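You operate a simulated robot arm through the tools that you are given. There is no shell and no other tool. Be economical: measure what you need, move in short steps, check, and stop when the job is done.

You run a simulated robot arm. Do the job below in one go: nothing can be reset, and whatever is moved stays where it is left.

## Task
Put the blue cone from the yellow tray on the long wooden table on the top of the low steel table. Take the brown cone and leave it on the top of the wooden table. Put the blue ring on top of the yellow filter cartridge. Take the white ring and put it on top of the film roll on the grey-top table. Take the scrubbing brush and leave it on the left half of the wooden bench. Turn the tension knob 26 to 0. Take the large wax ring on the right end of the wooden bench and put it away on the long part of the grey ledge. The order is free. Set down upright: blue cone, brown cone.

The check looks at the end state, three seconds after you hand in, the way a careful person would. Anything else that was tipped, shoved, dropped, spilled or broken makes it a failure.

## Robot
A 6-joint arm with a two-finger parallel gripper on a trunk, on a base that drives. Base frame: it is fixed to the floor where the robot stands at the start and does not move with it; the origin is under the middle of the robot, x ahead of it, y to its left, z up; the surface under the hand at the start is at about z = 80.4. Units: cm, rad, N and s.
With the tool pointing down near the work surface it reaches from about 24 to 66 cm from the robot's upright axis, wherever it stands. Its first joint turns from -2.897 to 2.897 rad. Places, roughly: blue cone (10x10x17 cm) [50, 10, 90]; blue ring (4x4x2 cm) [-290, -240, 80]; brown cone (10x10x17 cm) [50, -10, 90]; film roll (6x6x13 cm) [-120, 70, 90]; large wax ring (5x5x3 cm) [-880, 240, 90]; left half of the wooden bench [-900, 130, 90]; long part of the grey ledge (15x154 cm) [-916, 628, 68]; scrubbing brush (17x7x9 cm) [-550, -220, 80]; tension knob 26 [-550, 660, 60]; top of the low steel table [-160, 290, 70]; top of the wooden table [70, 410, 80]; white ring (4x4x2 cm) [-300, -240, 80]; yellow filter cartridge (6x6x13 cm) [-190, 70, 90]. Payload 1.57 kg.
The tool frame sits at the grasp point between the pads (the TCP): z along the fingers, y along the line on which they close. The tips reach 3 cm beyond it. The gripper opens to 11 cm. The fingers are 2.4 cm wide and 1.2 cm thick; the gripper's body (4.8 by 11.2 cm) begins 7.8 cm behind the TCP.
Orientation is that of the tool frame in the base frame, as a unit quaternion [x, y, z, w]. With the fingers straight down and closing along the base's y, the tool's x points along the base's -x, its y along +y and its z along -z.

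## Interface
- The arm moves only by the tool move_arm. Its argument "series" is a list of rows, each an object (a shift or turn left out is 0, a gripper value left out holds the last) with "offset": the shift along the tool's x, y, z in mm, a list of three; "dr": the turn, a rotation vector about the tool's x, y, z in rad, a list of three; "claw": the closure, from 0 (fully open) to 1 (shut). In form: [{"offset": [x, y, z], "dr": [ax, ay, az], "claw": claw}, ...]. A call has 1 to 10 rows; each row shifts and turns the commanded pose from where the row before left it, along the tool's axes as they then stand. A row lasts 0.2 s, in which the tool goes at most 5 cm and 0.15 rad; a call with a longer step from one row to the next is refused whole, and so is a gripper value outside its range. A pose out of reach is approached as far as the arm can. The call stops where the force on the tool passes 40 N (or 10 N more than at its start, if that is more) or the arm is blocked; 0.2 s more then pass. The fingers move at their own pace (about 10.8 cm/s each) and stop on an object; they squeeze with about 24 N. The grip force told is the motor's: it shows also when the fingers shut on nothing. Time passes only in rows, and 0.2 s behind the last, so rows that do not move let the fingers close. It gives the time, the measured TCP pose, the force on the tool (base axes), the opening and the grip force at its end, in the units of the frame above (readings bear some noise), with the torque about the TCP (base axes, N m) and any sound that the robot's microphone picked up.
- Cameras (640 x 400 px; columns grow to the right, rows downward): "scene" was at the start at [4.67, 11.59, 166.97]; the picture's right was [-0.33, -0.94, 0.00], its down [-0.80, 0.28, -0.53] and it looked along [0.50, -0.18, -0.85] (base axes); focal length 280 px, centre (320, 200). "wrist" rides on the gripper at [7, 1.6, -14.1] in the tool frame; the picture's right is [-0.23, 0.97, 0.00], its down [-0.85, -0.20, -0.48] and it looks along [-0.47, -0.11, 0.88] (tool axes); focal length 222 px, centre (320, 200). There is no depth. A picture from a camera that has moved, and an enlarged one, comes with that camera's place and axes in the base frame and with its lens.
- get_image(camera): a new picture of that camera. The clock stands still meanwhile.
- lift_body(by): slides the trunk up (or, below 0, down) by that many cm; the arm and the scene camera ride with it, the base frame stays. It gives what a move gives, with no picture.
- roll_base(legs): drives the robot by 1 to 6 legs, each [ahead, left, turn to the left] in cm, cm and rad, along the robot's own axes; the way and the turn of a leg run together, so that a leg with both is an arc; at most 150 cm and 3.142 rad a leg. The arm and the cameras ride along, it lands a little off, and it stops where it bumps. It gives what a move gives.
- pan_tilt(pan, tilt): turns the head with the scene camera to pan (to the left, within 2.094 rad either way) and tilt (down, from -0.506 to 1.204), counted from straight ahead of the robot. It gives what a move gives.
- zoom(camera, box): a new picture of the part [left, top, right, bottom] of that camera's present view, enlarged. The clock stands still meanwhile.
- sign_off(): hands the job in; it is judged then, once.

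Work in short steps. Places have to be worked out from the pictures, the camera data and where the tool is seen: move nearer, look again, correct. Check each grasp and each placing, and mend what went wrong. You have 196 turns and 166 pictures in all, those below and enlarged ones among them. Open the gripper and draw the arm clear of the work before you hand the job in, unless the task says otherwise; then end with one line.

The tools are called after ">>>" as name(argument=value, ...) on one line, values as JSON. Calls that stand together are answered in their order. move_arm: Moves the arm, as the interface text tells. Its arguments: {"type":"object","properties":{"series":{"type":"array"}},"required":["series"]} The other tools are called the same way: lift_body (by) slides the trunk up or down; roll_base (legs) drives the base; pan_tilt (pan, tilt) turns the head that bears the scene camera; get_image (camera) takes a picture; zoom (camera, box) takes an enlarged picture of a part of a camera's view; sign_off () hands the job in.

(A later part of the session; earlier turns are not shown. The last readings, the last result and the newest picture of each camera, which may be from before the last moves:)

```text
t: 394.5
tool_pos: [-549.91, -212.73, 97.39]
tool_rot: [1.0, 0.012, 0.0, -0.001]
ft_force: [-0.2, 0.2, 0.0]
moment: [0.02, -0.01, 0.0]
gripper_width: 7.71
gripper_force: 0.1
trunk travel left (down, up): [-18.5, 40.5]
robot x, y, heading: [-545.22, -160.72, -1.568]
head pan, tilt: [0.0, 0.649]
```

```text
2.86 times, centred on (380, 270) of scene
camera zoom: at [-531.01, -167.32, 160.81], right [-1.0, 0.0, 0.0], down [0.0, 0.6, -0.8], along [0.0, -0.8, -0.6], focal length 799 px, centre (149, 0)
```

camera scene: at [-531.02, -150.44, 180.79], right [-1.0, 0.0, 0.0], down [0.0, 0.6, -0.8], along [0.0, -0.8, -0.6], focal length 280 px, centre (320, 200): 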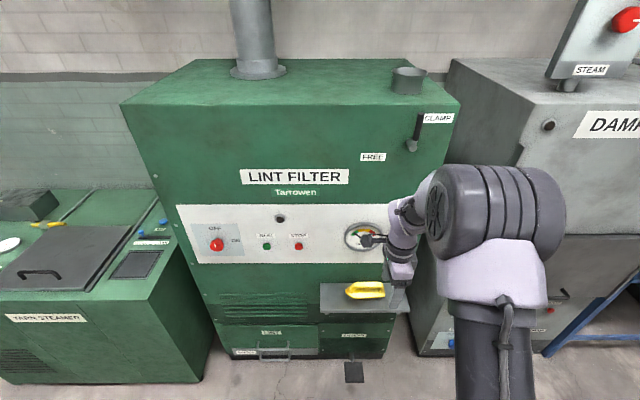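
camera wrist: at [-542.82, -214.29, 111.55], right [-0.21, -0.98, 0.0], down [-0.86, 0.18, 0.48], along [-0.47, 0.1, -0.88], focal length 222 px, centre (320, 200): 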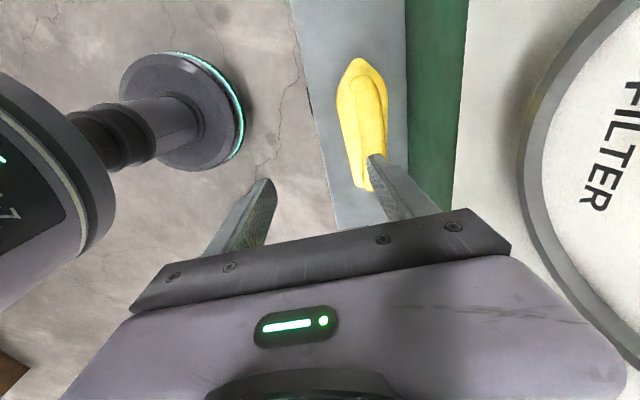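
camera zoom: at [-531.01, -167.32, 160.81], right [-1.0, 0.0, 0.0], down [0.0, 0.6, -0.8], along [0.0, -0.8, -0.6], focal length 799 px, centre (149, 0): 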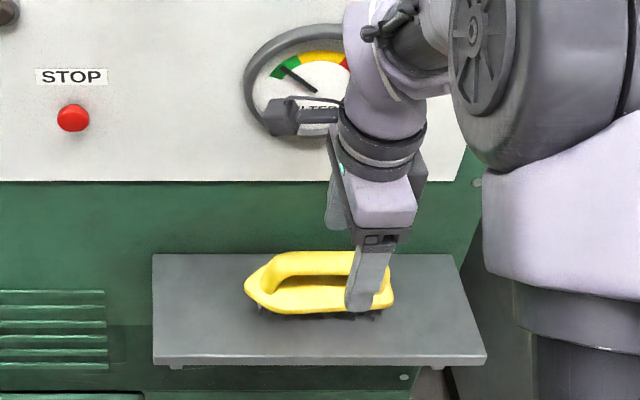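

The bar centre is at about (-549.5, -218.9, 87), with the gauge protruding behind it. I bias the hand 1.5 cm toward me to stay clear of the gauge, then shift over the handle.

>>> move_arm(series=[{"offset": [4, 24, 0], "claw": 0.3}, {"offset": [0, 23, 0]}, {"offset": [0, 0, 0]}])

>>> get_image(camera="wrist")

>>> zoom(camera="scene", box=[300, 200, 460, 340])

```text
t: 395.3
tool_pos: [-549.32, -217.45, 97.41]
tool_rot: [1.0, 0.012, 0.0, 0.0]
ft_force: [-0.3, -0.5, 0.2]
moment: [-0.02, -0.01, 0.03]
gripper_width: 7.69
gripper_force: 0.0
trunk travel left (down, up): [-18.5, 40.5]
robot x, y, heading: [-545.03, -160.16, -1.571]
head pan, tilt: [0.0, 0.649]
```

```text
64 pictures are left
camera wrist: at [-542.24, -218.92, 111.52], right [-0.21, -0.98, 0.0], down [-0.86, 0.18, 0.48], along [-0.47, 0.1, -0.88], focal length 222 px, centre (320, 200)
```

wrist: 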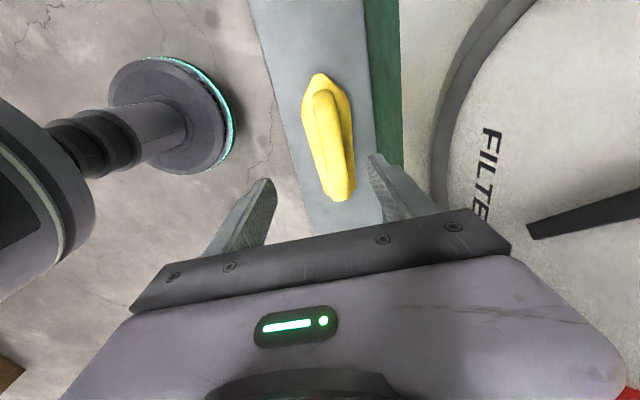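

```text
2.86 times, centred on (380, 270) of scene
camera zoom: at [-531.01, -167.31, 160.8], right [-1.0, 0.0, 0.0], down [0.0, 0.6, -0.8], along [0.0, -0.8, -0.6], focal length 799 px, centre (149, 0)
```

zoom: 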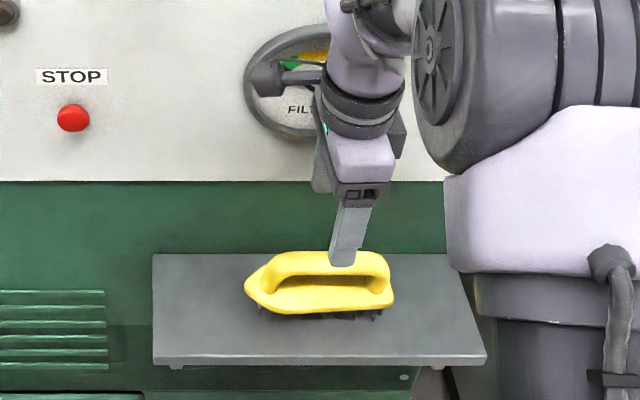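

The handle sits between the fingers. I descend to z≈87.5 and close.

>>> move_arm(series=[{"offset": [3, 0, 40]}, {"offset": [0, 0, 30]}, {"offset": [0, 0, 20]}, {"offset": [0, 0, 9]}, {"offset": [0, 0, 0]}])

>>> zoom(camera="scene", box=[300, 200, 460, 340])

>>> get_image(camera="wrist")

```text
t: 396.5
tool_pos: [-549.06, -217.33, 87.47]
tool_rot: [1.0, 0.012, 0.0, -0.001]
ft_force: [0.3, 0.6, -0.7]
moment: [-0.02, 0.0, 0.03]
gripper_width: 7.68
gripper_force: 0.0
trunk travel left (down, up): [-18.5, 40.5]
robot x, y, heading: [-545.5, -160.24, -1.572]
head pan, tilt: [0.0, 0.649]
```

```text
2.86 times, centred on (380, 270) of scene
camera zoom: at [-531.01, -167.33, 160.8], right [-1.0, 0.0, 0.0], down [0.0, 0.6, -0.8], along [0.0, -0.8, -0.6], focal length 799 px, centre (149, 0)
```

zoom: 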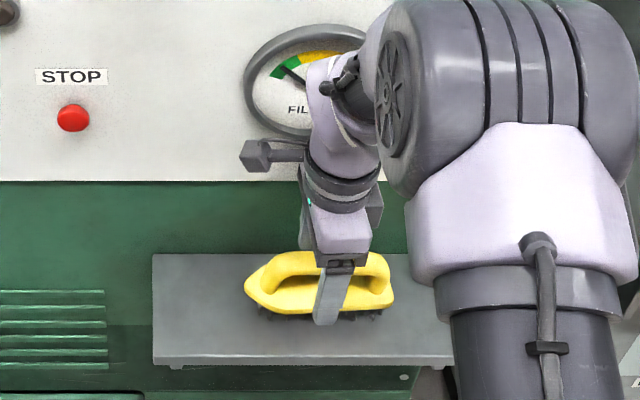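

```text
61 pictures are left
camera wrist: at [-541.96, -218.9, 101.61], right [-0.21, -0.98, 0.0], down [-0.86, 0.18, 0.48], along [-0.47, 0.1, -0.88], focal length 222 px, centre (320, 200)
```

wrist: 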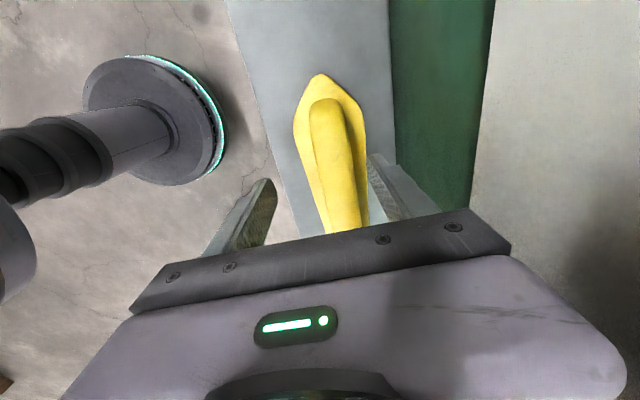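

Clear, so I close on the handle and lift straight up.

>>> move_arm(series=[{"claw": 1}, {"claw": 1}, {"claw": 1}, {"claw": 1}, {"offset": [0, 0, -15]}, {"offset": [0, 0, -30]}, {"offset": [0, 0, -30]}, {"offset": [0, 0, 0]}])

>>> get_image(camera="wrist")

```text
t: 398.3
tool_pos: [-549.1, -217.42, 94.95]
tool_rot: [1.0, 0.011, 0.0, -0.001]
ft_force: [0.4, -0.7, -1.5]
moment: [0.01, 0.0, 0.01]
gripper_width: 2.52
gripper_force: 24.4
trunk travel left (down, up): [-18.5, 40.5]
robot x, y, heading: [-545.55, -160.71, -1.569]
head pan, tilt: [0.0, 0.649]
```

```text
60 pictures are left
camera wrist: at [-541.99, -218.99, 109.03], right [-0.2, -0.98, 0.0], down [-0.86, 0.18, 0.48], along [-0.47, 0.1, -0.88], focal length 222 px, centre (320, 200)
```

wrist: 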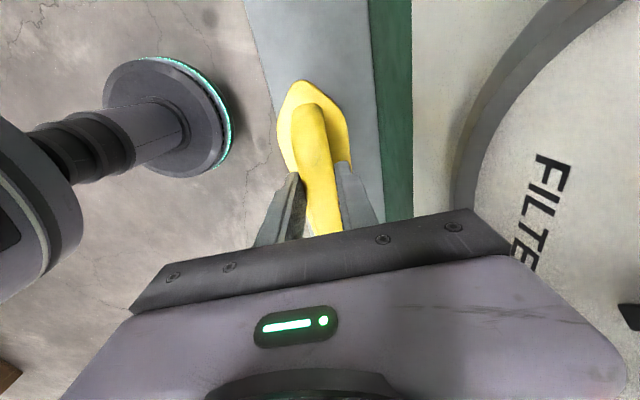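

The brush is held firmly (1.5 N). I back away, raise, turn to -x, and drive south of the cartons toward the wooden bench.

>>> roll_base(legs=[[-60, 0, 0]])

>>> lift_body(by=25)

>>> roll_base(legs=[[0, 0, -1.571], [150, 0, 0], [100, 0, 0], [0, -140, 0]])

>>> pan_tilt(pan=-0.6, tilt=0.6)

>>> get_image(camera="scene")

```text
t: 401.7
tool_pos: [-549.26, -157.08, 94.99]
tool_rot: [1.0, 0.011, 0.0, -0.001]
ft_force: [0.3, 0.1, -1.6]
moment: [0.01, -0.03, -0.03]
gripper_width: 2.52
gripper_force: 24.1
trunk travel left (down, up): [-18.5, 40.5]
robot x, y, heading: [-545.33, -100.12, -1.569]
head pan, tilt: [0.0, 0.649]
```

```text
t: 404.3
tool_pos: [-549.12, -157.21, 119.93]
tool_rot: [1.0, 0.012, -0.001, -0.002]
ft_force: [1.2, 0.5, -1.9]
moment: [-0.02, -0.02, -0.03]
gripper_width: 2.55
gripper_force: 23.8
trunk travel left (down, up): [-43.5, 15.5]
robot x, y, heading: [-545.15, -100.36, -1.566]
head pan, tilt: [0.0, 0.649]
```

```text
t: 426.9
tool_pos: [-847.02, 51.23, 119.88]
tool_rot: [-0.704, 0.71, 0.0, 0.0]
ft_force: [0.3, 0.6, -0.3]
moment: [-0.06, 0.0, 0.0]
gripper_width: 2.56
gripper_force: 24.0
trunk travel left (down, up): [-43.5, 15.5]
robot x, y, heading: [-790.2, 45.44, 3.108]
head pan, tilt: [0.0, 0.649]
```

```text
t: 427.9
tool_pos: [-847.07, 51.22, 119.86]
tool_rot: [-0.704, 0.71, -0.001, 0.001]
ft_force: [0.5, -0.4, -2.0]
moment: [-0.02, -0.02, -0.01]
gripper_width: 2.54
gripper_force: 24.3
trunk travel left (down, up): [-43.5, 15.5]
robot x, y, heading: [-789.88, 45.69, 3.108]
head pan, tilt: [-0.6, 0.6]
```

```text
59 pictures are left
camera scene: at [-795.7, 36.63, 186.22], right [0.59, 0.81, 0.0], down [0.46, -0.33, -0.82], along [-0.67, 0.49, -0.57], focal length 280 px, centre (320, 200)
```

scene: 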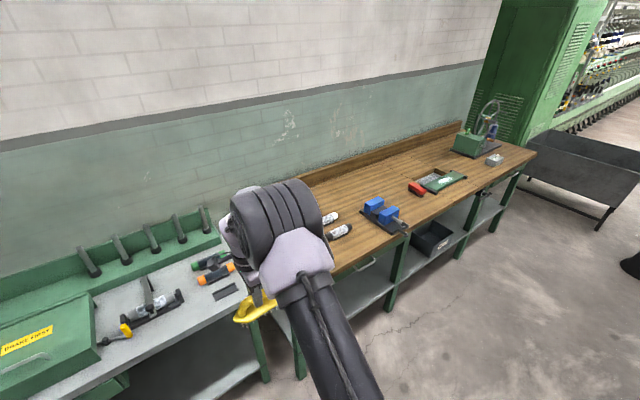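

I turn the hand back so the brush lies fore-aft (it is narrower that way), then sidestep to the gap between the blue clamp and the red brush.

>>> move_arm(series=[{"dr": [0, 0, -0.15], "claw": 1}, {"dr": [0, 0, -0.15]}, {"dr": [0, 0, -0.15]}, {"dr": [0, 0, -0.15]}, {"dr": [0, 0, -0.15]}, {"dr": [0, 0, -0.15]}, {"dr": [0, 0, -0.15]}, {"dr": [0, 0, -0.15]}, {"dr": [0, 0, -0.15]}, {"dr": [0, 0, -0.15]}])

>>> move_arm(series=[{"dr": [0, 0, -0.071], "claw": 1}, {"offset": [0, 0, 0]}])

>>> roll_base(legs=[[0, 0, 0.033], [0, -108, 0]])

>>> pan_tilt(pan=0.0, tilt=0.8)

>>> get_image(camera="scene")

```text
t: 430.1
tool_pos: [-846.96, 51.21, 119.85]
tool_rot: [0.999, -0.039, 0.001, 0.0]
ft_force: [-0.1, -0.3, -1.6]
moment: [-0.01, -0.01, -0.05]
gripper_width: 2.58
gripper_force: 24.3
trunk travel left (down, up): [-43.5, 15.5]
robot x, y, heading: [-790.14, 45.6, 3.11]
head pan, tilt: [-0.6, 0.6]
```

```text
t: 430.7
tool_pos: [-846.88, 51.15, 119.88]
tool_rot: [1.0, -0.004, 0.001, 0.0]
ft_force: [-0.8, 0.2, -1.4]
moment: [-0.04, -0.05, 0.0]
gripper_width: 2.55
gripper_force: 24.1
trunk travel left (down, up): [-43.5, 15.5]
robot x, y, heading: [-790.18, 45.38, 3.111]
head pan, tilt: [-0.6, 0.6]
```

```text
t: 436.6
tool_pos: [-847.54, 156.3, 119.97]
tool_rot: [1.0, 0.011, 0.0, 0.0]
ft_force: [-0.9, 0.2, -2.4]
moment: [-0.02, -0.05, -0.02]
gripper_width: 2.52
gripper_force: 24.0
trunk travel left (down, up): [-43.5, 15.5]
robot x, y, heading: [-790.47, 152.55, -3.141]
head pan, tilt: [-0.6, 0.6]
```

```text
t: 437.6
tool_pos: [-847.53, 156.3, 119.99]
tool_rot: [1.0, 0.011, 0.001, 0.0]
ft_force: [0.0, -0.3, -1.0]
moment: [0.01, -0.06, 0.0]
gripper_width: 2.55
gripper_force: 23.8
trunk travel left (down, up): [-43.5, 15.5]
robot x, y, heading: [-790.56, 152.58, -3.139]
head pan, tilt: [0.0, 0.799]
```

```text
58 pictures are left
camera scene: at [-796.45, 138.36, 184.54], right [0.0, 1.0, 0.0], down [0.72, 0.0, -0.7], along [-0.7, 0.0, -0.72], focal length 280 px, centre (320, 200)
```

scene: 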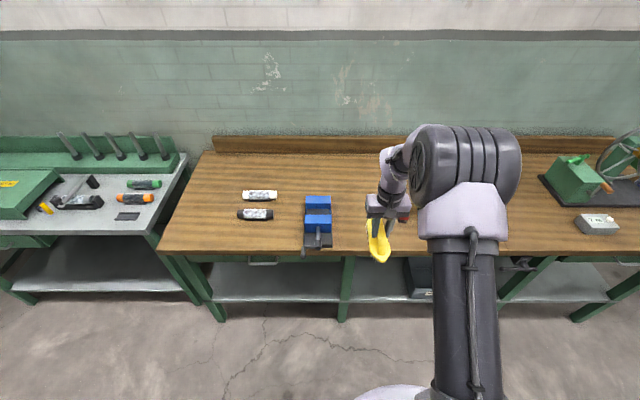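

The gap runs y≈143.5–173 at the front of the bench. I drive in 32 cm and shift 2 cm right.

>>> roll_base(legs=[[32, -2, 0]])

>>> lift_body(by=-18)

>>> get_image(camera="scene")

>>> get_image(camera="wrist")

```text
t: 439.7
tool_pos: [-879.31, 158.3, 119.96]
tool_rot: [1.0, 0.011, 0.0, 0.0]
ft_force: [0.7, 0.7, -1.2]
moment: [0.02, -0.01, -0.02]
gripper_width: 2.51
gripper_force: 24.2
trunk travel left (down, up): [-43.5, 15.5]
robot x, y, heading: [-822.25, 154.54, -3.141]
head pan, tilt: [0.0, 0.799]
```

```text
t: 441.7
tool_pos: [-879.25, 158.21, 101.86]
tool_rot: [1.0, 0.012, 0.001, 0.0]
ft_force: [-0.8, -0.2, -0.5]
moment: [0.01, 0.0, -0.02]
gripper_width: 2.54
gripper_force: 24.8
trunk travel left (down, up): [-25.5, 33.5]
robot x, y, heading: [-822.69, 154.26, -3.143]
head pan, tilt: [0.0, 0.799]
```

```text
57 pictures are left
camera scene: at [-828.27, 140.28, 166.55], right [0.0, 1.0, 0.0], down [0.72, 0.0, -0.7], along [-0.7, 0.0, -0.72], focal length 280 px, centre (320, 200)
```

scene: 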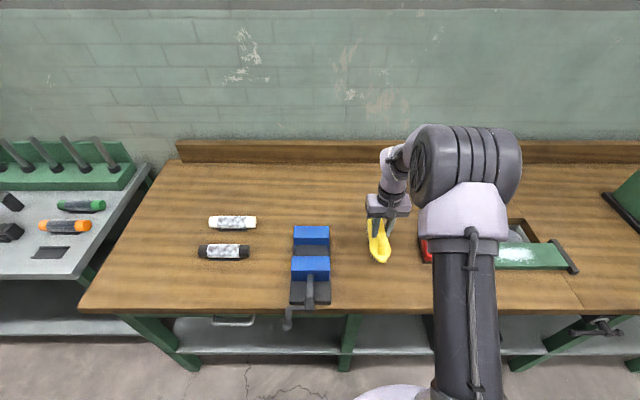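

```text
56 pictures are left
camera wrist: at [-872.2, 156.76, 116.06], right [-0.21, -0.98, 0.0], down [-0.86, 0.18, 0.48], along [-0.47, 0.1, -0.88], focal length 222 px, centre (320, 200)
```

wrist: 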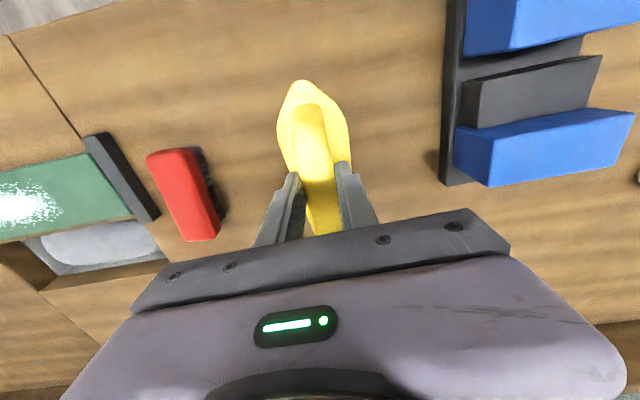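

The gap is clear on both sides. I lower to the bench.

>>> move_arm(series=[{"offset": [0, 0, 30], "claw": 1}, {"offset": [0, 0, 15]}, {"offset": [0, 0, 5]}, {"offset": [0, 0, 4]}, {"offset": [0, 0, 0]}])

```text
t: 442.9
tool_pos: [-879.12, 158.41, 96.61]
tool_rot: [1.0, 0.011, -0.002, 0.0]
ft_force: [-2.4, 2.7, 16.5]
moment: [-0.11, 0.15, -0.07]
gripper_width: 2.56
gripper_force: 23.8
trunk travel left (down, up): [-25.5, 33.5]
robot x, y, heading: [-822.11, 154.29, -3.137]
head pan, tilt: [0.0, 0.799]
```

Contact at TCP 96.6. I ease, open, and rise.

>>> move_arm(series=[{"offset": [0, 0, -1]}, {"claw": 0.4}, {"claw": 0.4}, {"offset": [0, 0, -10]}, {"offset": [0, 0, -40]}, {"offset": [0, 0, -40]}, {"offset": [0, 0, -40]}, {"offset": [0, 0, 0]}])

>>> get_image(camera="wrist")

```text
t: 444.7
tool_pos: [-879.33, 158.18, 109.73]
tool_rot: [1.0, 0.011, 0.001, 0.001]
ft_force: [0.5, -0.9, -0.3]
moment: [-0.03, -0.01, 0.01]
gripper_width: 6.61
gripper_force: 0.0
trunk travel left (down, up): [-25.5, 33.5]
robot x, y, heading: [-822.23, 154.63, -3.14]
head pan, tilt: [0.0, 0.799]
```

```text
55 pictures are left
camera wrist: at [-872.23, 156.75, 123.81], right [-0.21, -0.98, 0.0], down [-0.86, 0.18, 0.48], along [-0.47, 0.1, -0.88], focal length 222 px, centre (320, 200)
```

wrist: 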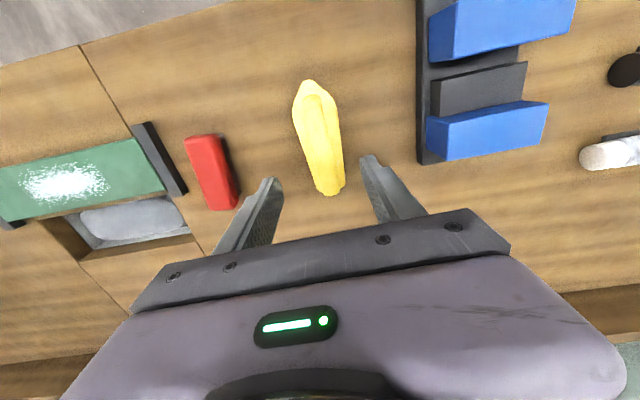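

The brush is placed. Next are the rings. I raise, back out, and drive to the area near (-295, -100).

>>> lift_body(by=15)

>>> roll_base(legs=[[-30, 0, 0], [0, 150, 0], [0, 104, 0], [-150, 0, 0], [-100, 0, 0], [0, 0, 1.571]])

>>> pan_tilt(pan=1.0, tilt=0.45)

>>> get_image(camera="scene")

```text
t: 446.4
tool_pos: [-879.21, 158.24, 124.69]
tool_rot: [1.0, 0.012, 0.001, -0.001]
ft_force: [0.5, -0.2, -0.1]
moment: [-0.01, -0.01, -0.02]
gripper_width: 6.6
gripper_force: 0.0
trunk travel left (down, up): [-40.5, 18.5]
robot x, y, heading: [-822.31, 154.31, -3.147]
head pan, tilt: [0.0, 0.799]
```

```text
t: 476.1
tool_pos: [-548.12, -159.13, 124.69]
tool_rot: [0.704, 0.711, 0.0, -0.001]
ft_force: [0.3, -0.2, 0.0]
moment: [0.01, 0.01, -0.02]
gripper_width: 6.6
gripper_force: 0.1
trunk travel left (down, up): [-40.5, 18.5]
robot x, y, heading: [-543.33, -102.45, -1.582]
head pan, tilt: [0.0, 0.799]
```

```text
t: 477.4
tool_pos: [-548.19, -159.03, 124.63]
tool_rot: [0.704, 0.71, 0.0, -0.001]
ft_force: [0.6, 0.4, -0.5]
moment: [0.01, 0.01, 0.01]
gripper_width: 6.6
gripper_force: 0.0
trunk travel left (down, up): [-40.5, 18.5]
robot x, y, heading: [-543.46, -102.47, -1.578]
head pan, tilt: [1.0, 0.45]
```

```text
54 pictures are left
camera scene: at [-521.72, -105.58, 184.58], right [-0.55, -0.84, 0.0], down [-0.36, 0.24, -0.9], along [0.75, -0.49, -0.44], focal length 280 px, centre (320, 200)
```

scene: 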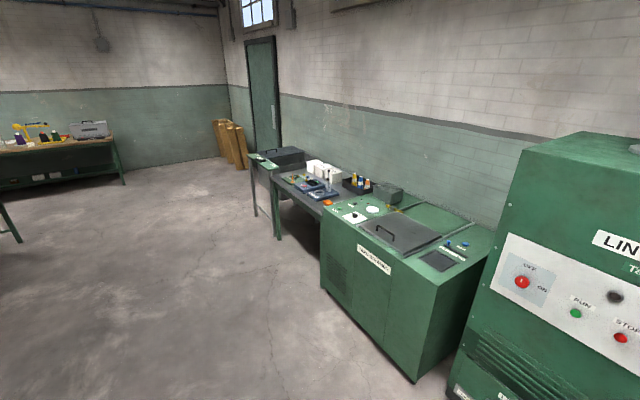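

The floor is clear. I sidestep to x≈-290 in front of the table holding the blue trays.

>>> roll_base(legs=[[0, 0, 0.008], [0, 150, 0], [0, 103, 0]])

>>> pan_tilt(pan=0.1, tilt=0.7)

>>> get_image(camera="scene")

```text
t: 490.0
tool_pos: [-294.44, -158.97, 124.69]
tool_rot: [0.699, 0.715, 0.001, -0.001]
ft_force: [0.4, -0.6, 0.1]
moment: [0.0, 0.05, 0.01]
gripper_width: 6.58
gripper_force: 0.0
trunk travel left (down, up): [-40.5, 18.5]
robot x, y, heading: [-290.55, -101.96, -1.574]
head pan, tilt: [1.0, 0.45]
```

```text
t: 491.2
tool_pos: [-294.38, -159.01, 124.65]
tool_rot: [0.699, 0.715, 0.001, -0.001]
ft_force: [-0.3, -0.5, 0.1]
moment: [0.01, 0.02, 0.01]
gripper_width: 6.6
gripper_force: 0.0
trunk travel left (down, up): [-40.5, 18.5]
robot x, y, heading: [-290.5, -101.77, -1.566]
head pan, tilt: [0.099, 0.7]
```

```text
53 pictures are left
camera scene: at [-275.53, -108.62, 182.37], right [-0.99, -0.1, 0.0], down [-0.07, 0.64, -0.77], along [0.08, -0.76, -0.64], focal length 280 px, centre (320, 200)
```

scene: 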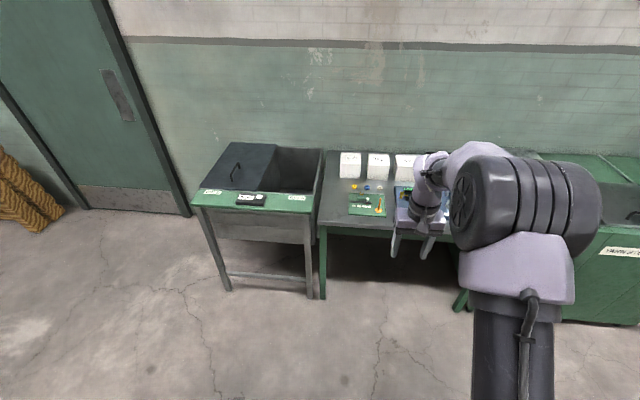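

>>> zoom(camera="scene", box=[315, 140, 455, 235])

```text
4.21 times, centred on (385, 188) of scene
camera zoom: at [-275.53, -108.62, 182.37], right [-0.99, -0.1, 0.0], down [-0.07, 0.64, -0.77], along [0.08, -0.76, -0.64], focal length 1178 px, centre (46, 253)
```

zoom: 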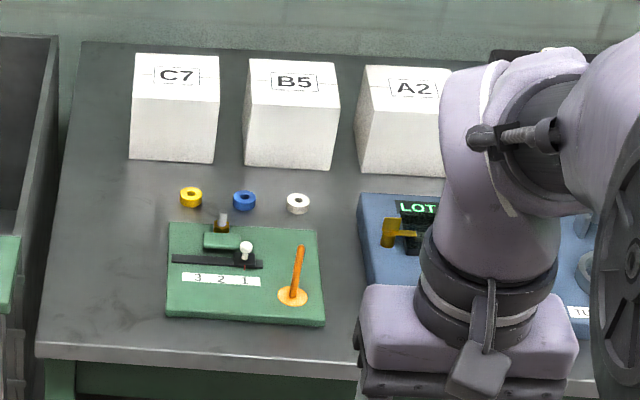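

The blue ring is at about (-289.6, -244.8) and the white one at (-297.2, -244.7). I approach for the white ring first, staying high.

>>> roll_base(legs=[[79, -2.5, 0]])

>>> move_arm(series=[{"offset": [-35, 0, 0], "claw": 0.5}, {"offset": [-30, 0, 0]}, {"offset": [0, 0, 0]}])

>>> lift_body(by=-20)

>>> get_image(camera="wrist")

```text
t: 495.5
tool_pos: [-296.98, -238.17, 124.64]
tool_rot: [0.7, 0.714, 0.001, 0.0]
ft_force: [0.3, 0.3, -0.7]
moment: [-0.01, 0.02, 0.03]
gripper_width: 6.6
gripper_force: 0.0
trunk travel left (down, up): [-40.5, 18.5]
robot x, y, heading: [-292.84, -181.26, -1.569]
head pan, tilt: [0.099, 0.7]
```

```text
t: 496.3
tool_pos: [-296.75, -244.54, 124.73]
tool_rot: [0.7, 0.715, 0.0, -0.001]
ft_force: [-0.5, 0.6, -0.6]
moment: [0.01, 0.0, -0.01]
gripper_width: 5.49
gripper_force: 0.0
trunk travel left (down, up): [-40.5, 18.5]
robot x, y, heading: [-293.36, -181.18, -1.57]
head pan, tilt: [0.099, 0.7]
```

```text
t: 498.5
tool_pos: [-296.77, -244.7, 104.72]
tool_rot: [0.7, 0.714, 0.001, 0.0]
ft_force: [-0.7, 0.8, -0.3]
moment: [0.03, 0.0, 0.02]
gripper_width: 5.5
gripper_force: 0.0
trunk travel left (down, up): [-20.5, 38.5]
robot x, y, heading: [-293.23, -180.93, -1.568]
head pan, tilt: [0.099, 0.7]
```

```text
51 pictures are left
camera wrist: at [-295.22, -237.68, 118.79], right [0.98, -0.21, 0.0], down [-0.18, -0.86, 0.48], along [-0.1, -0.47, -0.88], focal length 222 px, centre (320, 200)
```

wrist: 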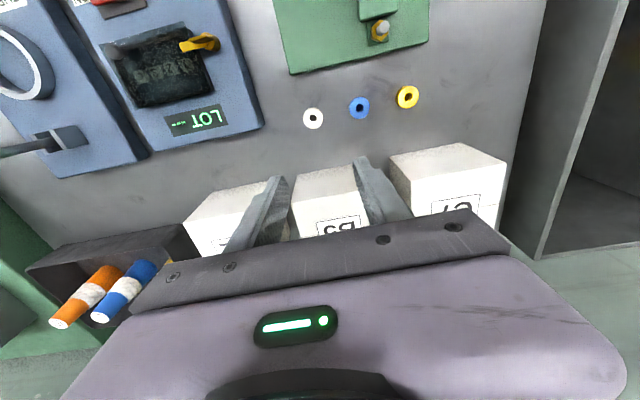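

The white ring is at (-297.6, -243.0). I trim and lower 17 cm.

>>> move_arm(series=[{"offset": [16, -8, 0], "claw": 0.5}, {"offset": [0, 0, 0]}])

>>> lift_body(by=-17)

>>> get_image(camera="wrist")

```text
t: 499.1
tool_pos: [-297.52, -242.99, 104.64]
tool_rot: [0.7, 0.715, 0.0, -0.001]
ft_force: [0.4, 0.1, -0.1]
moment: [0.0, -0.01, 0.04]
gripper_width: 5.48
gripper_force: 0.0
trunk travel left (down, up): [-20.5, 38.5]
robot x, y, heading: [-292.95, -180.73, -1.573]
head pan, tilt: [0.099, 0.7]
```

```text
t: 501.0
tool_pos: [-297.6, -243.06, 87.73]
tool_rot: [0.7, 0.715, 0.001, -0.001]
ft_force: [0.8, 0.6, -0.5]
moment: [-0.01, -0.03, -0.02]
gripper_width: 5.53
gripper_force: 0.0
trunk travel left (down, up): [-3.5, 55.5]
robot x, y, heading: [-292.76, -181.18, -1.57]
head pan, tilt: [0.099, 0.7]
```

```text
50 pictures are left
camera wrist: at [-296.01, -236.1, 101.77], right [0.98, -0.21, 0.0], down [-0.18, -0.86, 0.48], along [-0.1, -0.47, -0.88], focal length 222 px, centre (320, 200)
```

wrist: 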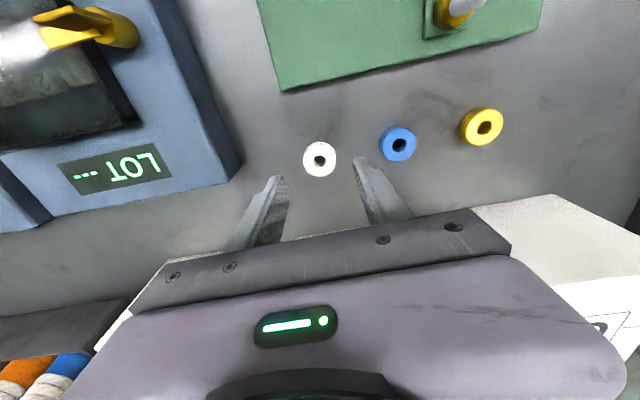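

Centred. I descend to the tabletop in small steps.

>>> move_arm(series=[{"offset": [0, 0, 30]}, {"offset": [0, 0, 12]}, {"offset": [0, 0, 5]}, {"offset": [0, 0, 4]}, {"offset": [0, 0, 0]}])

```text
t: 502.3
tool_pos: [-297.55, -242.99, 83.0]
tool_rot: [0.7, 0.714, -0.003, 0.004]
ft_force: [0.0, 7.0, 16.2]
moment: [0.42, -0.09, -0.17]
gripper_width: 5.46
gripper_force: 0.2
trunk travel left (down, up): [-3.5, 55.5]
robot x, y, heading: [-292.74, -181.09, -1.57]
head pan, tilt: [0.099, 0.7]
stopped in row 5: the force on the tool passed its limit at 42 N (the readings are from after the stop); the commanded pose is now the measured one
```

Table contact (surface z≈80). I back off 3 mm, close, and lift.

>>> move_arm(series=[{"offset": [0, 0, -3]}, {"claw": 1}, {"claw": 1}, {"claw": 1}, {"offset": [0, 0, -20]}, {"offset": [0, 0, -40]}, {"offset": [0, 0, -40]}, {"offset": [0, 0, 0]}])

>>> get_image(camera="wrist")

```text
t: 504.1
tool_pos: [-297.57, -243.19, 93.07]
tool_rot: [0.7, 0.714, -0.002, 0.002]
ft_force: [-1.2, -0.2, 0.4]
moment: [-0.02, -0.01, -0.01]
gripper_width: 2.93
gripper_force: 24.3
trunk travel left (down, up): [-3.5, 55.5]
robot x, y, heading: [-292.91, -181.31, -1.57]
head pan, tilt: [0.099, 0.7]
```

```text
49 pictures are left
camera wrist: at [-296.03, -236.24, 107.11], right [0.98, -0.21, 0.0], down [-0.18, -0.86, 0.48], along [-0.1, -0.47, -0.88], focal length 222 px, centre (320, 200)
```

wrist: 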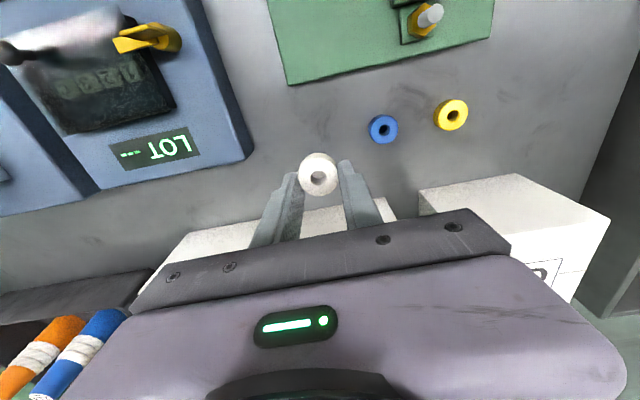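

The white ring is held. I raise, back off, and drive around to the +x side of the grey-top table.

>>> lift_body(by=32)

>>> roll_base(legs=[[-80, 0, 0], [0, 120, 0], [0, 116, 0], [-150, 0, 0], [-20, 0, 0], [0, 0, -1.571]])

>>> pan_tilt(pan=0.1, tilt=0.75)

>>> get_image(camera="scene")

```text
t: 507.3
tool_pos: [-297.54, -243.16, 124.89]
tool_rot: [0.7, 0.715, -0.002, 0.002]
ft_force: [-0.1, 0.5, 0.8]
moment: [0.02, -0.02, -0.01]
gripper_width: 2.93
gripper_force: 24.7
trunk travel left (down, up): [-35.5, 23.5]
robot x, y, heading: [-293.21, -181.29, -1.57]
head pan, tilt: [0.099, 0.7]
```

```text
t: 534.9
tool_pos: [-117.22, 73.13, 124.97]
tool_rot: [1.0, 0.007, -0.003, 0.001]
ft_force: [-0.1, -0.9, -0.7]
moment: [0.02, 0.0, 0.02]
gripper_width: 2.95
gripper_force: 24.3
trunk travel left (down, up): [-35.5, 23.5]
robot x, y, heading: [-55.34, 68.36, 3.136]
head pan, tilt: [0.099, 0.7]
```

```text
t: 535.5
tool_pos: [-117.27, 73.19, 124.95]
tool_rot: [1.0, 0.007, -0.004, -0.001]
ft_force: [0.1, -0.2, -0.1]
moment: [0.0, -0.01, -0.01]
gripper_width: 2.95
gripper_force: 24.0
trunk travel left (down, up): [-35.5, 23.5]
robot x, y, heading: [-55.05, 68.19, 3.138]
head pan, tilt: [0.099, 0.75]
```

```text
48 pictures are left
camera scene: at [-61.38, 53.2, 176.94], right [-0.09, 1.0, 0.0], down [0.68, 0.06, -0.73], along [-0.73, -0.07, -0.68], focal length 280 px, centre (320, 200)
```

scene: 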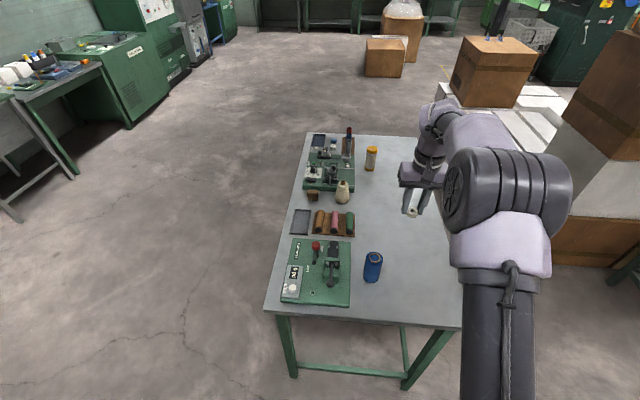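

The film roll (blue) stands at about (-124, 67) with its top near z=93, and the yellow cartridge at about (-194, 69). I move above the film roll and look down.

>>> roll_base(legs=[[7, 6, 0]])

>>> lift_body(by=-16)

>>> get_image(camera="wrist")

>>> zoom(camera="scene", box=[300, 170, 460, 320])

```text
t: 536.6
tool_pos: [-124.24, 67.24, 124.93]
tool_rot: [1.0, 0.007, -0.002, 0.0]
ft_force: [-0.4, -0.1, -0.9]
moment: [0.03, -0.03, -0.02]
gripper_width: 2.93
gripper_force: 24.3
trunk travel left (down, up): [-35.5, 23.5]
robot x, y, heading: [-61.94, 62.14, 3.132]
head pan, tilt: [0.099, 0.75]
```

```text
t: 538.4
tool_pos: [-124.22, 67.34, 108.99]
tool_rot: [1.0, 0.007, -0.004, 0.0]
ft_force: [0.1, 0.8, -0.1]
moment: [0.02, 0.0, 0.05]
gripper_width: 2.94
gripper_force: 24.2
trunk travel left (down, up): [-19.5, 39.5]
robot x, y, heading: [-61.98, 62.09, 3.138]
head pan, tilt: [0.099, 0.75]
```

```text
47 pictures are left
camera wrist: at [-117.06, 65.68, 123.09], right [-0.21, -0.98, 0.0], down [-0.86, 0.19, 0.48], along [-0.47, 0.1, -0.88], focal length 222 px, centre (320, 200)
```

wrist: 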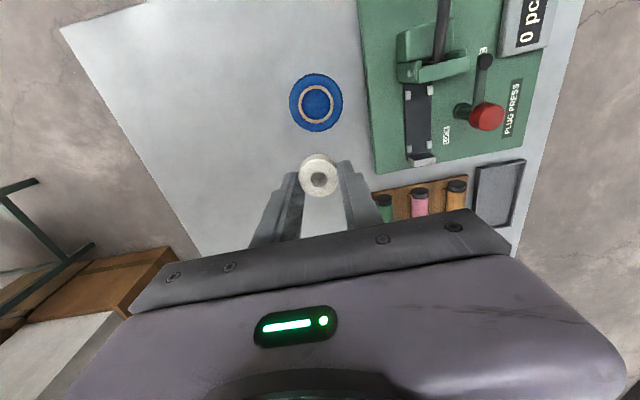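

```text
2.67 times, centred on (380, 245) of scene
camera zoom: at [-68.37, 47.3, 160.95], right [-0.09, 1.0, 0.0], down [0.68, 0.06, -0.73], along [-0.73, -0.07, -0.68], focal length 746 px, centre (160, 80)
```

zoom: 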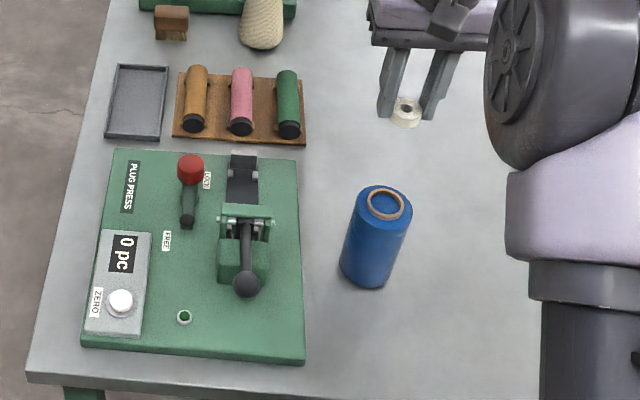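

The two views place the roll's top at (-119.1, 66.4), z≈98. I take a close look at the roll's top (core hole?) before placing.

>>> zoom(camera="wrist", box=[270, 60, 370, 220])

```text
2.50 times, centred on (320, 140) of wrist
camera zoom: at [-117.06, 65.68, 123.09], right [-0.21, -0.98, 0.0], down [-0.86, 0.19, 0.48], along [-0.47, 0.1, -0.88], focal length 555 px, centre (320, 350)
```

zoom: 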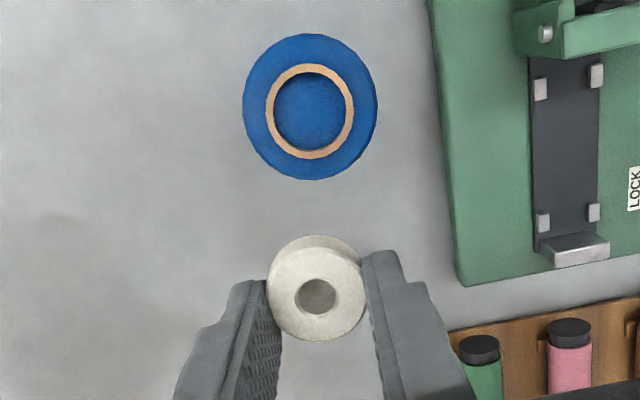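

The top is flat, so the ring will rest fine. I centre over it and lower close.

>>> move_arm(series=[{"offset": [30, 9, 0], "claw": 1}, {"offset": [21, 0, 0]}, {"offset": [0, 0, 30]}, {"offset": [0, 0, 20]}, {"offset": [0, 0, 0]}])

>>> get_image(camera="wrist")

>>> zoom(camera="scene", box=[340, 190, 440, 290])

```text
t: 539.6
tool_pos: [-119.15, 66.44, 103.85]
tool_rot: [1.0, 0.008, -0.003, 0.0]
ft_force: [0.1, 0.9, 0.8]
moment: [0.04, 0.04, 0.03]
gripper_width: 2.94
gripper_force: 24.4
trunk travel left (down, up): [-19.5, 39.5]
robot x, y, heading: [-61.62, 61.99, 3.138]
head pan, tilt: [0.099, 0.75]
```

```text
44 pictures are left
camera wrist: at [-112.05, 64.88, 117.96], right [-0.21, -0.98, 0.0], down [-0.86, 0.19, 0.48], along [-0.47, 0.1, -0.88], focal length 222 px, centre (320, 200)
```

wrist: 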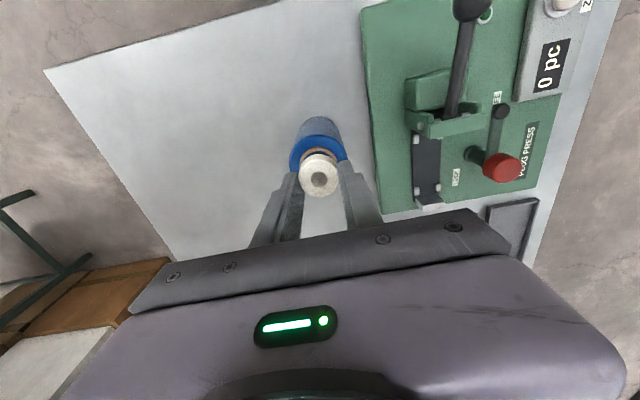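

```text
4.00 times, centred on (390, 240) of scene
camera zoom: at [-68.38, 47.3, 160.94], right [-0.09, 1.0, 0.0], down [0.68, 0.06, -0.73], along [-0.73, -0.07, -0.68], focal length 1119 px, centre (40, 40)
```

zoom: 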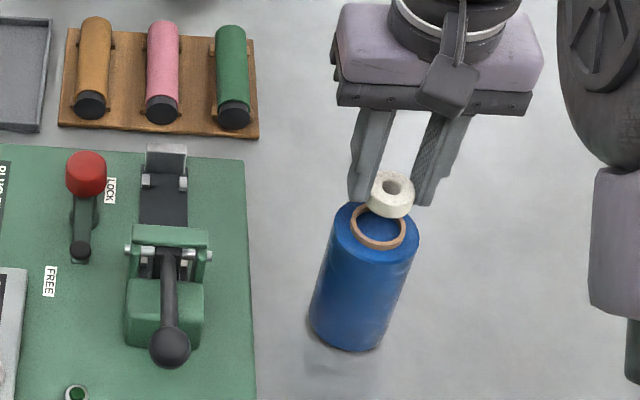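

Aligned to within half a centimetre. I ease down to contact.

>>> move_arm(series=[{"offset": [4, 2, 12], "claw": 1}, {"offset": [0, 0, 6]}, {"offset": [0, 0, 4]}, {"offset": [0, 0, 3]}, {"offset": [0, 0, 0]}])

```text
t: 540.8
tool_pos: [-118.66, 66.16, 101.53]
tool_rot: [1.0, 0.007, -0.003, 0.0]
ft_force: [0.0, 0.2, -1.0]
moment: [0.01, 0.02, 0.03]
gripper_width: 2.97
gripper_force: 24.0
trunk travel left (down, up): [-19.5, 39.5]
robot x, y, heading: [-62.3, 62.33, 3.136]
head pan, tilt: [0.099, 0.75]
```

>>> move_arm(series=[{"offset": [0, 0, 3], "claw": 1}, {"offset": [0, 0, 3]}, {"offset": [0, 0, 0]}])

>>> zoom(camera="scene", box=[340, 190, 440, 290])

```text
t: 541.6
tool_pos: [-118.83, 66.15, 100.8]
tool_rot: [1.0, 0.008, -0.003, 0.0]
ft_force: [-0.1, -0.8, 0.4]
moment: [0.01, -0.01, -0.01]
gripper_width: 2.95
gripper_force: 23.6
trunk travel left (down, up): [-19.5, 39.5]
robot x, y, heading: [-62.07, 62.26, 3.136]
head pan, tilt: [0.099, 0.75]
```

```text
4.00 times, centred on (390, 240) of scene
camera zoom: at [-68.38, 47.3, 160.94], right [-0.09, 1.0, 0.0], down [0.68, 0.06, -0.73], along [-0.73, -0.07, -0.68], focal length 1119 px, centre (40, 40)
```

zoom: 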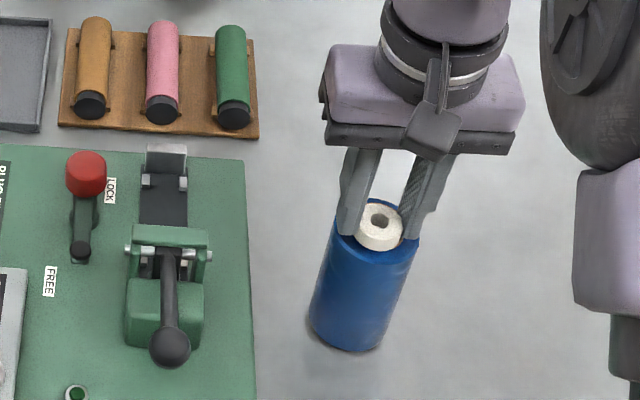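

>>> move_arm(series=[{"offset": [0, 0, 2], "claw": 1}, {"offset": [0, 0, 2]}, {"offset": [0, 0, 2]}, {"offset": [0, 0, 0]}])

```text
t: 542.6
tool_pos: [-118.61, 66.2, 100.44]
tool_rot: [1.0, 0.007, -0.003, 0.0]
ft_force: [-0.8, 0.2, 15.2]
moment: [0.19, 0.05, -0.03]
gripper_width: 2.95
gripper_force: 23.8
trunk travel left (down, up): [-19.5, 39.5]
robot x, y, heading: [-62.08, 62.01, 3.135]
head pan, tilt: [0.099, 0.75]
```

Contact. I ease off, open, and rise straight.

>>> move_arm(series=[{"offset": [0, 0, -2], "claw": 1}, {"claw": 0.5}, {"claw": 0.5}, {"offset": [0, 0, -10]}, {"offset": [0, 0, -30]}, {"offset": [0, 0, -40]}, {"offset": [0, 0, 0]}])

>>> zoom(camera="scene", box=[340, 190, 440, 290])

```text
t: 544.2
tool_pos: [-118.67, 66.16, 108.53]
tool_rot: [1.0, 0.007, -0.002, 0.0]
ft_force: [0.7, 0.3, 0.0]
moment: [0.0, 0.02, 0.03]
gripper_width: 5.51
gripper_force: 0.2
trunk travel left (down, up): [-19.5, 39.5]
robot x, y, heading: [-62.37, 62.06, 3.13]
head pan, tilt: [0.099, 0.75]
```

```text
4.00 times, centred on (390, 240) of scene
camera zoom: at [-68.4, 47.3, 160.93], right [-0.09, 1.0, 0.0], down [0.68, 0.06, -0.73], along [-0.73, -0.07, -0.68], focal length 1119 px, centre (40, 40)
```

zoom: 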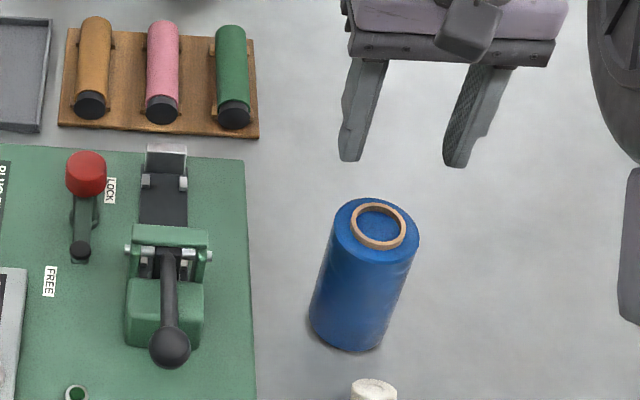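

The ring is no longer on top; it seems to have slid off onto the table just in front. I take a fuller look.

>>> zoom(camera="scene", box=[320, 220, 460, 360])

>>> get_image(camera="wrist")

```text
2.86 times, centred on (390, 290) of scene
camera zoom: at [-68.4, 47.3, 160.93], right [-0.09, 1.0, 0.0], down [0.68, 0.06, -0.73], along [-0.73, -0.07, -0.68], focal length 799 px, centre (120, -57)
```

zoom: 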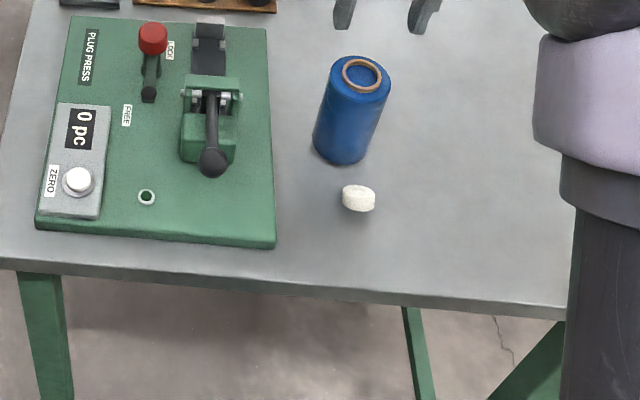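

```text
39 pictures are left
camera wrist: at [-111.54, 64.67, 122.56], right [-0.21, -0.98, 0.0], down [-0.86, 0.19, 0.48], along [-0.47, 0.1, -0.88], focal length 222 px, centre (320, 200)
```

wrist: 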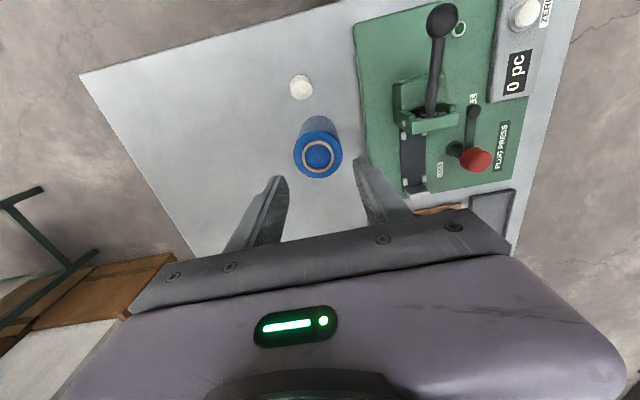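

The white ring lies flat on the table at about (-112.3, 67.8), and the roll is still upright. I'll re-grip it: I move over it with a small bias away from the roll.

>>> move_arm(series=[{"offset": [35, -8, 0], "claw": 0.5}, {"offset": [33, -8, 0]}, {"offset": [0, 0, 40]}, {"offset": [0, 0, 40]}, {"offset": [0, 0, 40]}, {"offset": [0, 0, 20]}, {"offset": [0, 0, 0]}])

>>> get_image(camera="wrist")

```text
t: 545.8
tool_pos: [-111.99, 67.91, 94.5]
tool_rot: [1.0, 0.007, -0.003, 0.0]
ft_force: [0.3, -0.2, 0.3]
moment: [0.0, -0.02, -0.01]
gripper_width: 5.47
gripper_force: 0.0
trunk travel left (down, up): [-19.5, 39.5]
robot x, y, heading: [-62.19, 61.92, 3.135]
head pan, tilt: [0.099, 0.75]
```

```text
38 pictures are left
camera wrist: at [-104.83, 66.35, 108.53], right [-0.21, -0.98, 0.0], down [-0.86, 0.19, 0.48], along [-0.47, 0.1, -0.88], focal length 222 px, centre (320, 200)
```

wrist: 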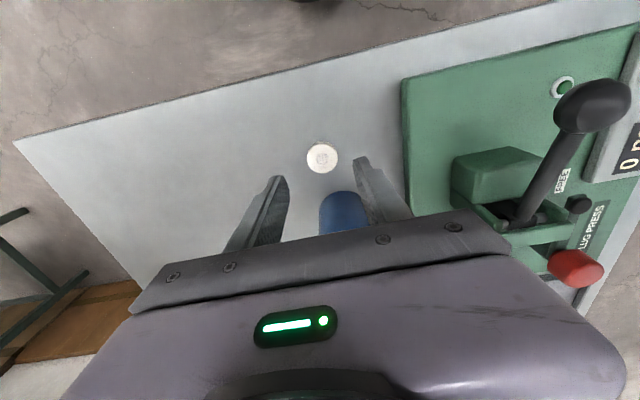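

>>> zoom(camera="wrist", box=[280, 120, 380, 200])

>>> move_arm(series=[{"offset": [4, 3, 40], "claw": 0.5}, {"offset": [0, 0, 12]}, {"offset": [0, 0, 5]}, {"offset": [0, 0, 4]}, {"offset": [0, 0, 0]}])

```text
5.00 times, centred on (330, 160) of wrist
camera zoom: at [-104.83, 66.35, 108.53], right [-0.21, -0.98, 0.0], down [-0.86, 0.19, 0.48], along [-0.47, 0.1, -0.88], focal length 1111 px, centre (270, 400)
```

zoom: 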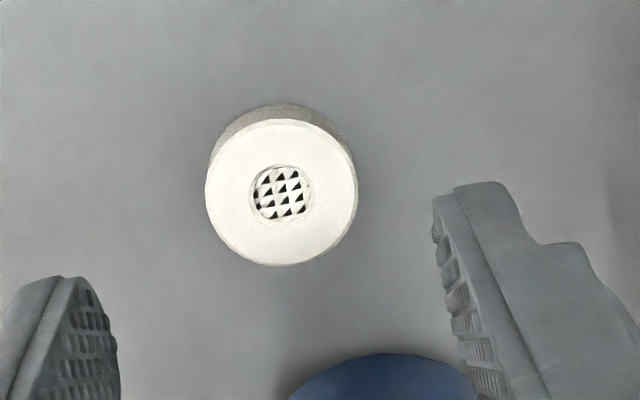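

```text
t: 547.0
tool_pos: [-111.47, 67.51, 88.31]
tool_rot: [1.0, 0.006, -0.003, 0.0]
ft_force: [-0.6, -0.7, 0.0]
moment: [0.01, 0.0, 0.0]
gripper_width: 5.5
gripper_force: 0.0
trunk travel left (down, up): [-19.5, 39.5]
robot x, y, heading: [-61.89, 62.18, 3.134]
head pan, tilt: [0.099, 0.75]
```

>>> move_arm(series=[{"offset": [0, 0, 4], "claw": 0.5}, {"offset": [0, 0, 4]}, {"offset": [0, 0, 4]}, {"offset": [0, 0, 3]}, {"offset": [0, 0, 0]}])

```text
t: 547.7
tool_pos: [-111.56, 67.57, 88.0]
tool_rot: [1.0, 0.007, -0.007, 0.0]
ft_force: [11.5, -0.2, 26.8]
moment: [-0.78, -0.63, 0.39]
gripper_width: 5.51
gripper_force: 0.0
trunk travel left (down, up): [-19.5, 39.5]
robot x, y, heading: [-62.64, 62.03, 3.135]
head pan, tilt: [0.099, 0.75]
stopped in row 3: the force on the tool passed its limit at 51 N (the readings are from after the stop); the commanded pose is now the measured one
```

Table contact at tips z=85. This time I grip the ring 7 mm higher, so that it protrudes below the fingertips when placed.

>>> move_arm(series=[{"offset": [0, 0, -7], "claw": 0.5}, {"claw": 0.5}, {"claw": 1}, {"claw": 1}, {"claw": 1}, {"offset": [0, 0, -10]}, {"offset": [0, 0, -40]}, {"offset": [0, 0, -40]}, {"offset": [0, 0, -40]}, {"offset": [0, 0, 0]}])

>>> zoom(camera="wrist", box=[240, 80, 400, 220])

>>> zoom(camera="scene", box=[340, 190, 440, 290])

```text
t: 549.9
tool_pos: [-111.67, 67.66, 101.53]
tool_rot: [1.0, 0.007, -0.004, 0.0]
ft_force: [0.4, 0.7, -0.4]
moment: [-0.03, -0.02, 0.02]
gripper_width: 2.89
gripper_force: 24.7
trunk travel left (down, up): [-19.5, 39.5]
robot x, y, heading: [-62.73, 61.75, 3.131]
head pan, tilt: [0.099, 0.75]
```

```text
2.86 times, centred on (320, 150) of wrist
camera zoom: at [-104.49, 66.07, 115.53], right [-0.21, -0.98, 0.0], down [-0.85, 0.19, 0.49], along [-0.48, 0.1, -0.87], focal length 635 px, centre (320, 343)
```

zoom: 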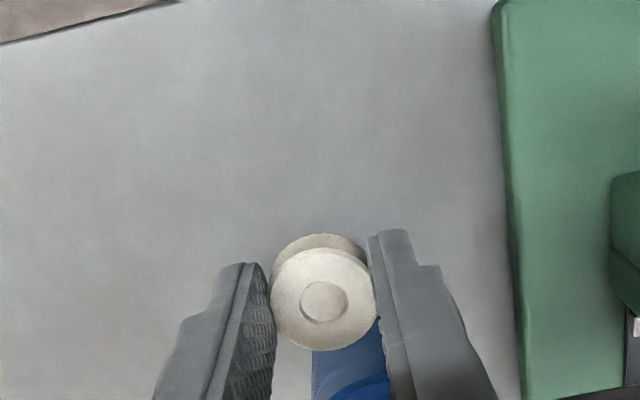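

```text
4.00 times, centred on (390, 240) of scene
camera zoom: at [-68.4, 47.3, 160.93], right [-0.09, 1.0, 0.0], down [0.68, 0.06, -0.73], along [-0.73, -0.07, -0.68], focal length 1119 px, centre (40, 40)
```

zoom: 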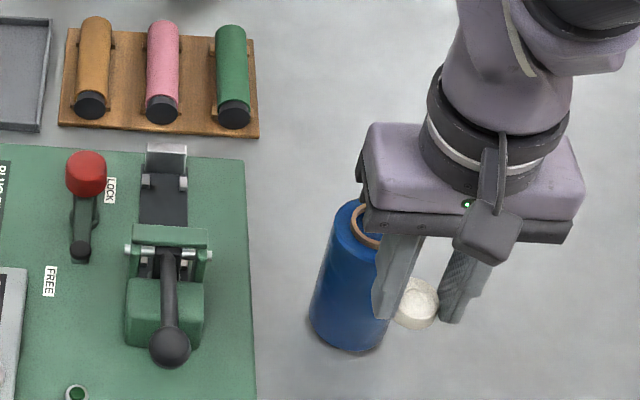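

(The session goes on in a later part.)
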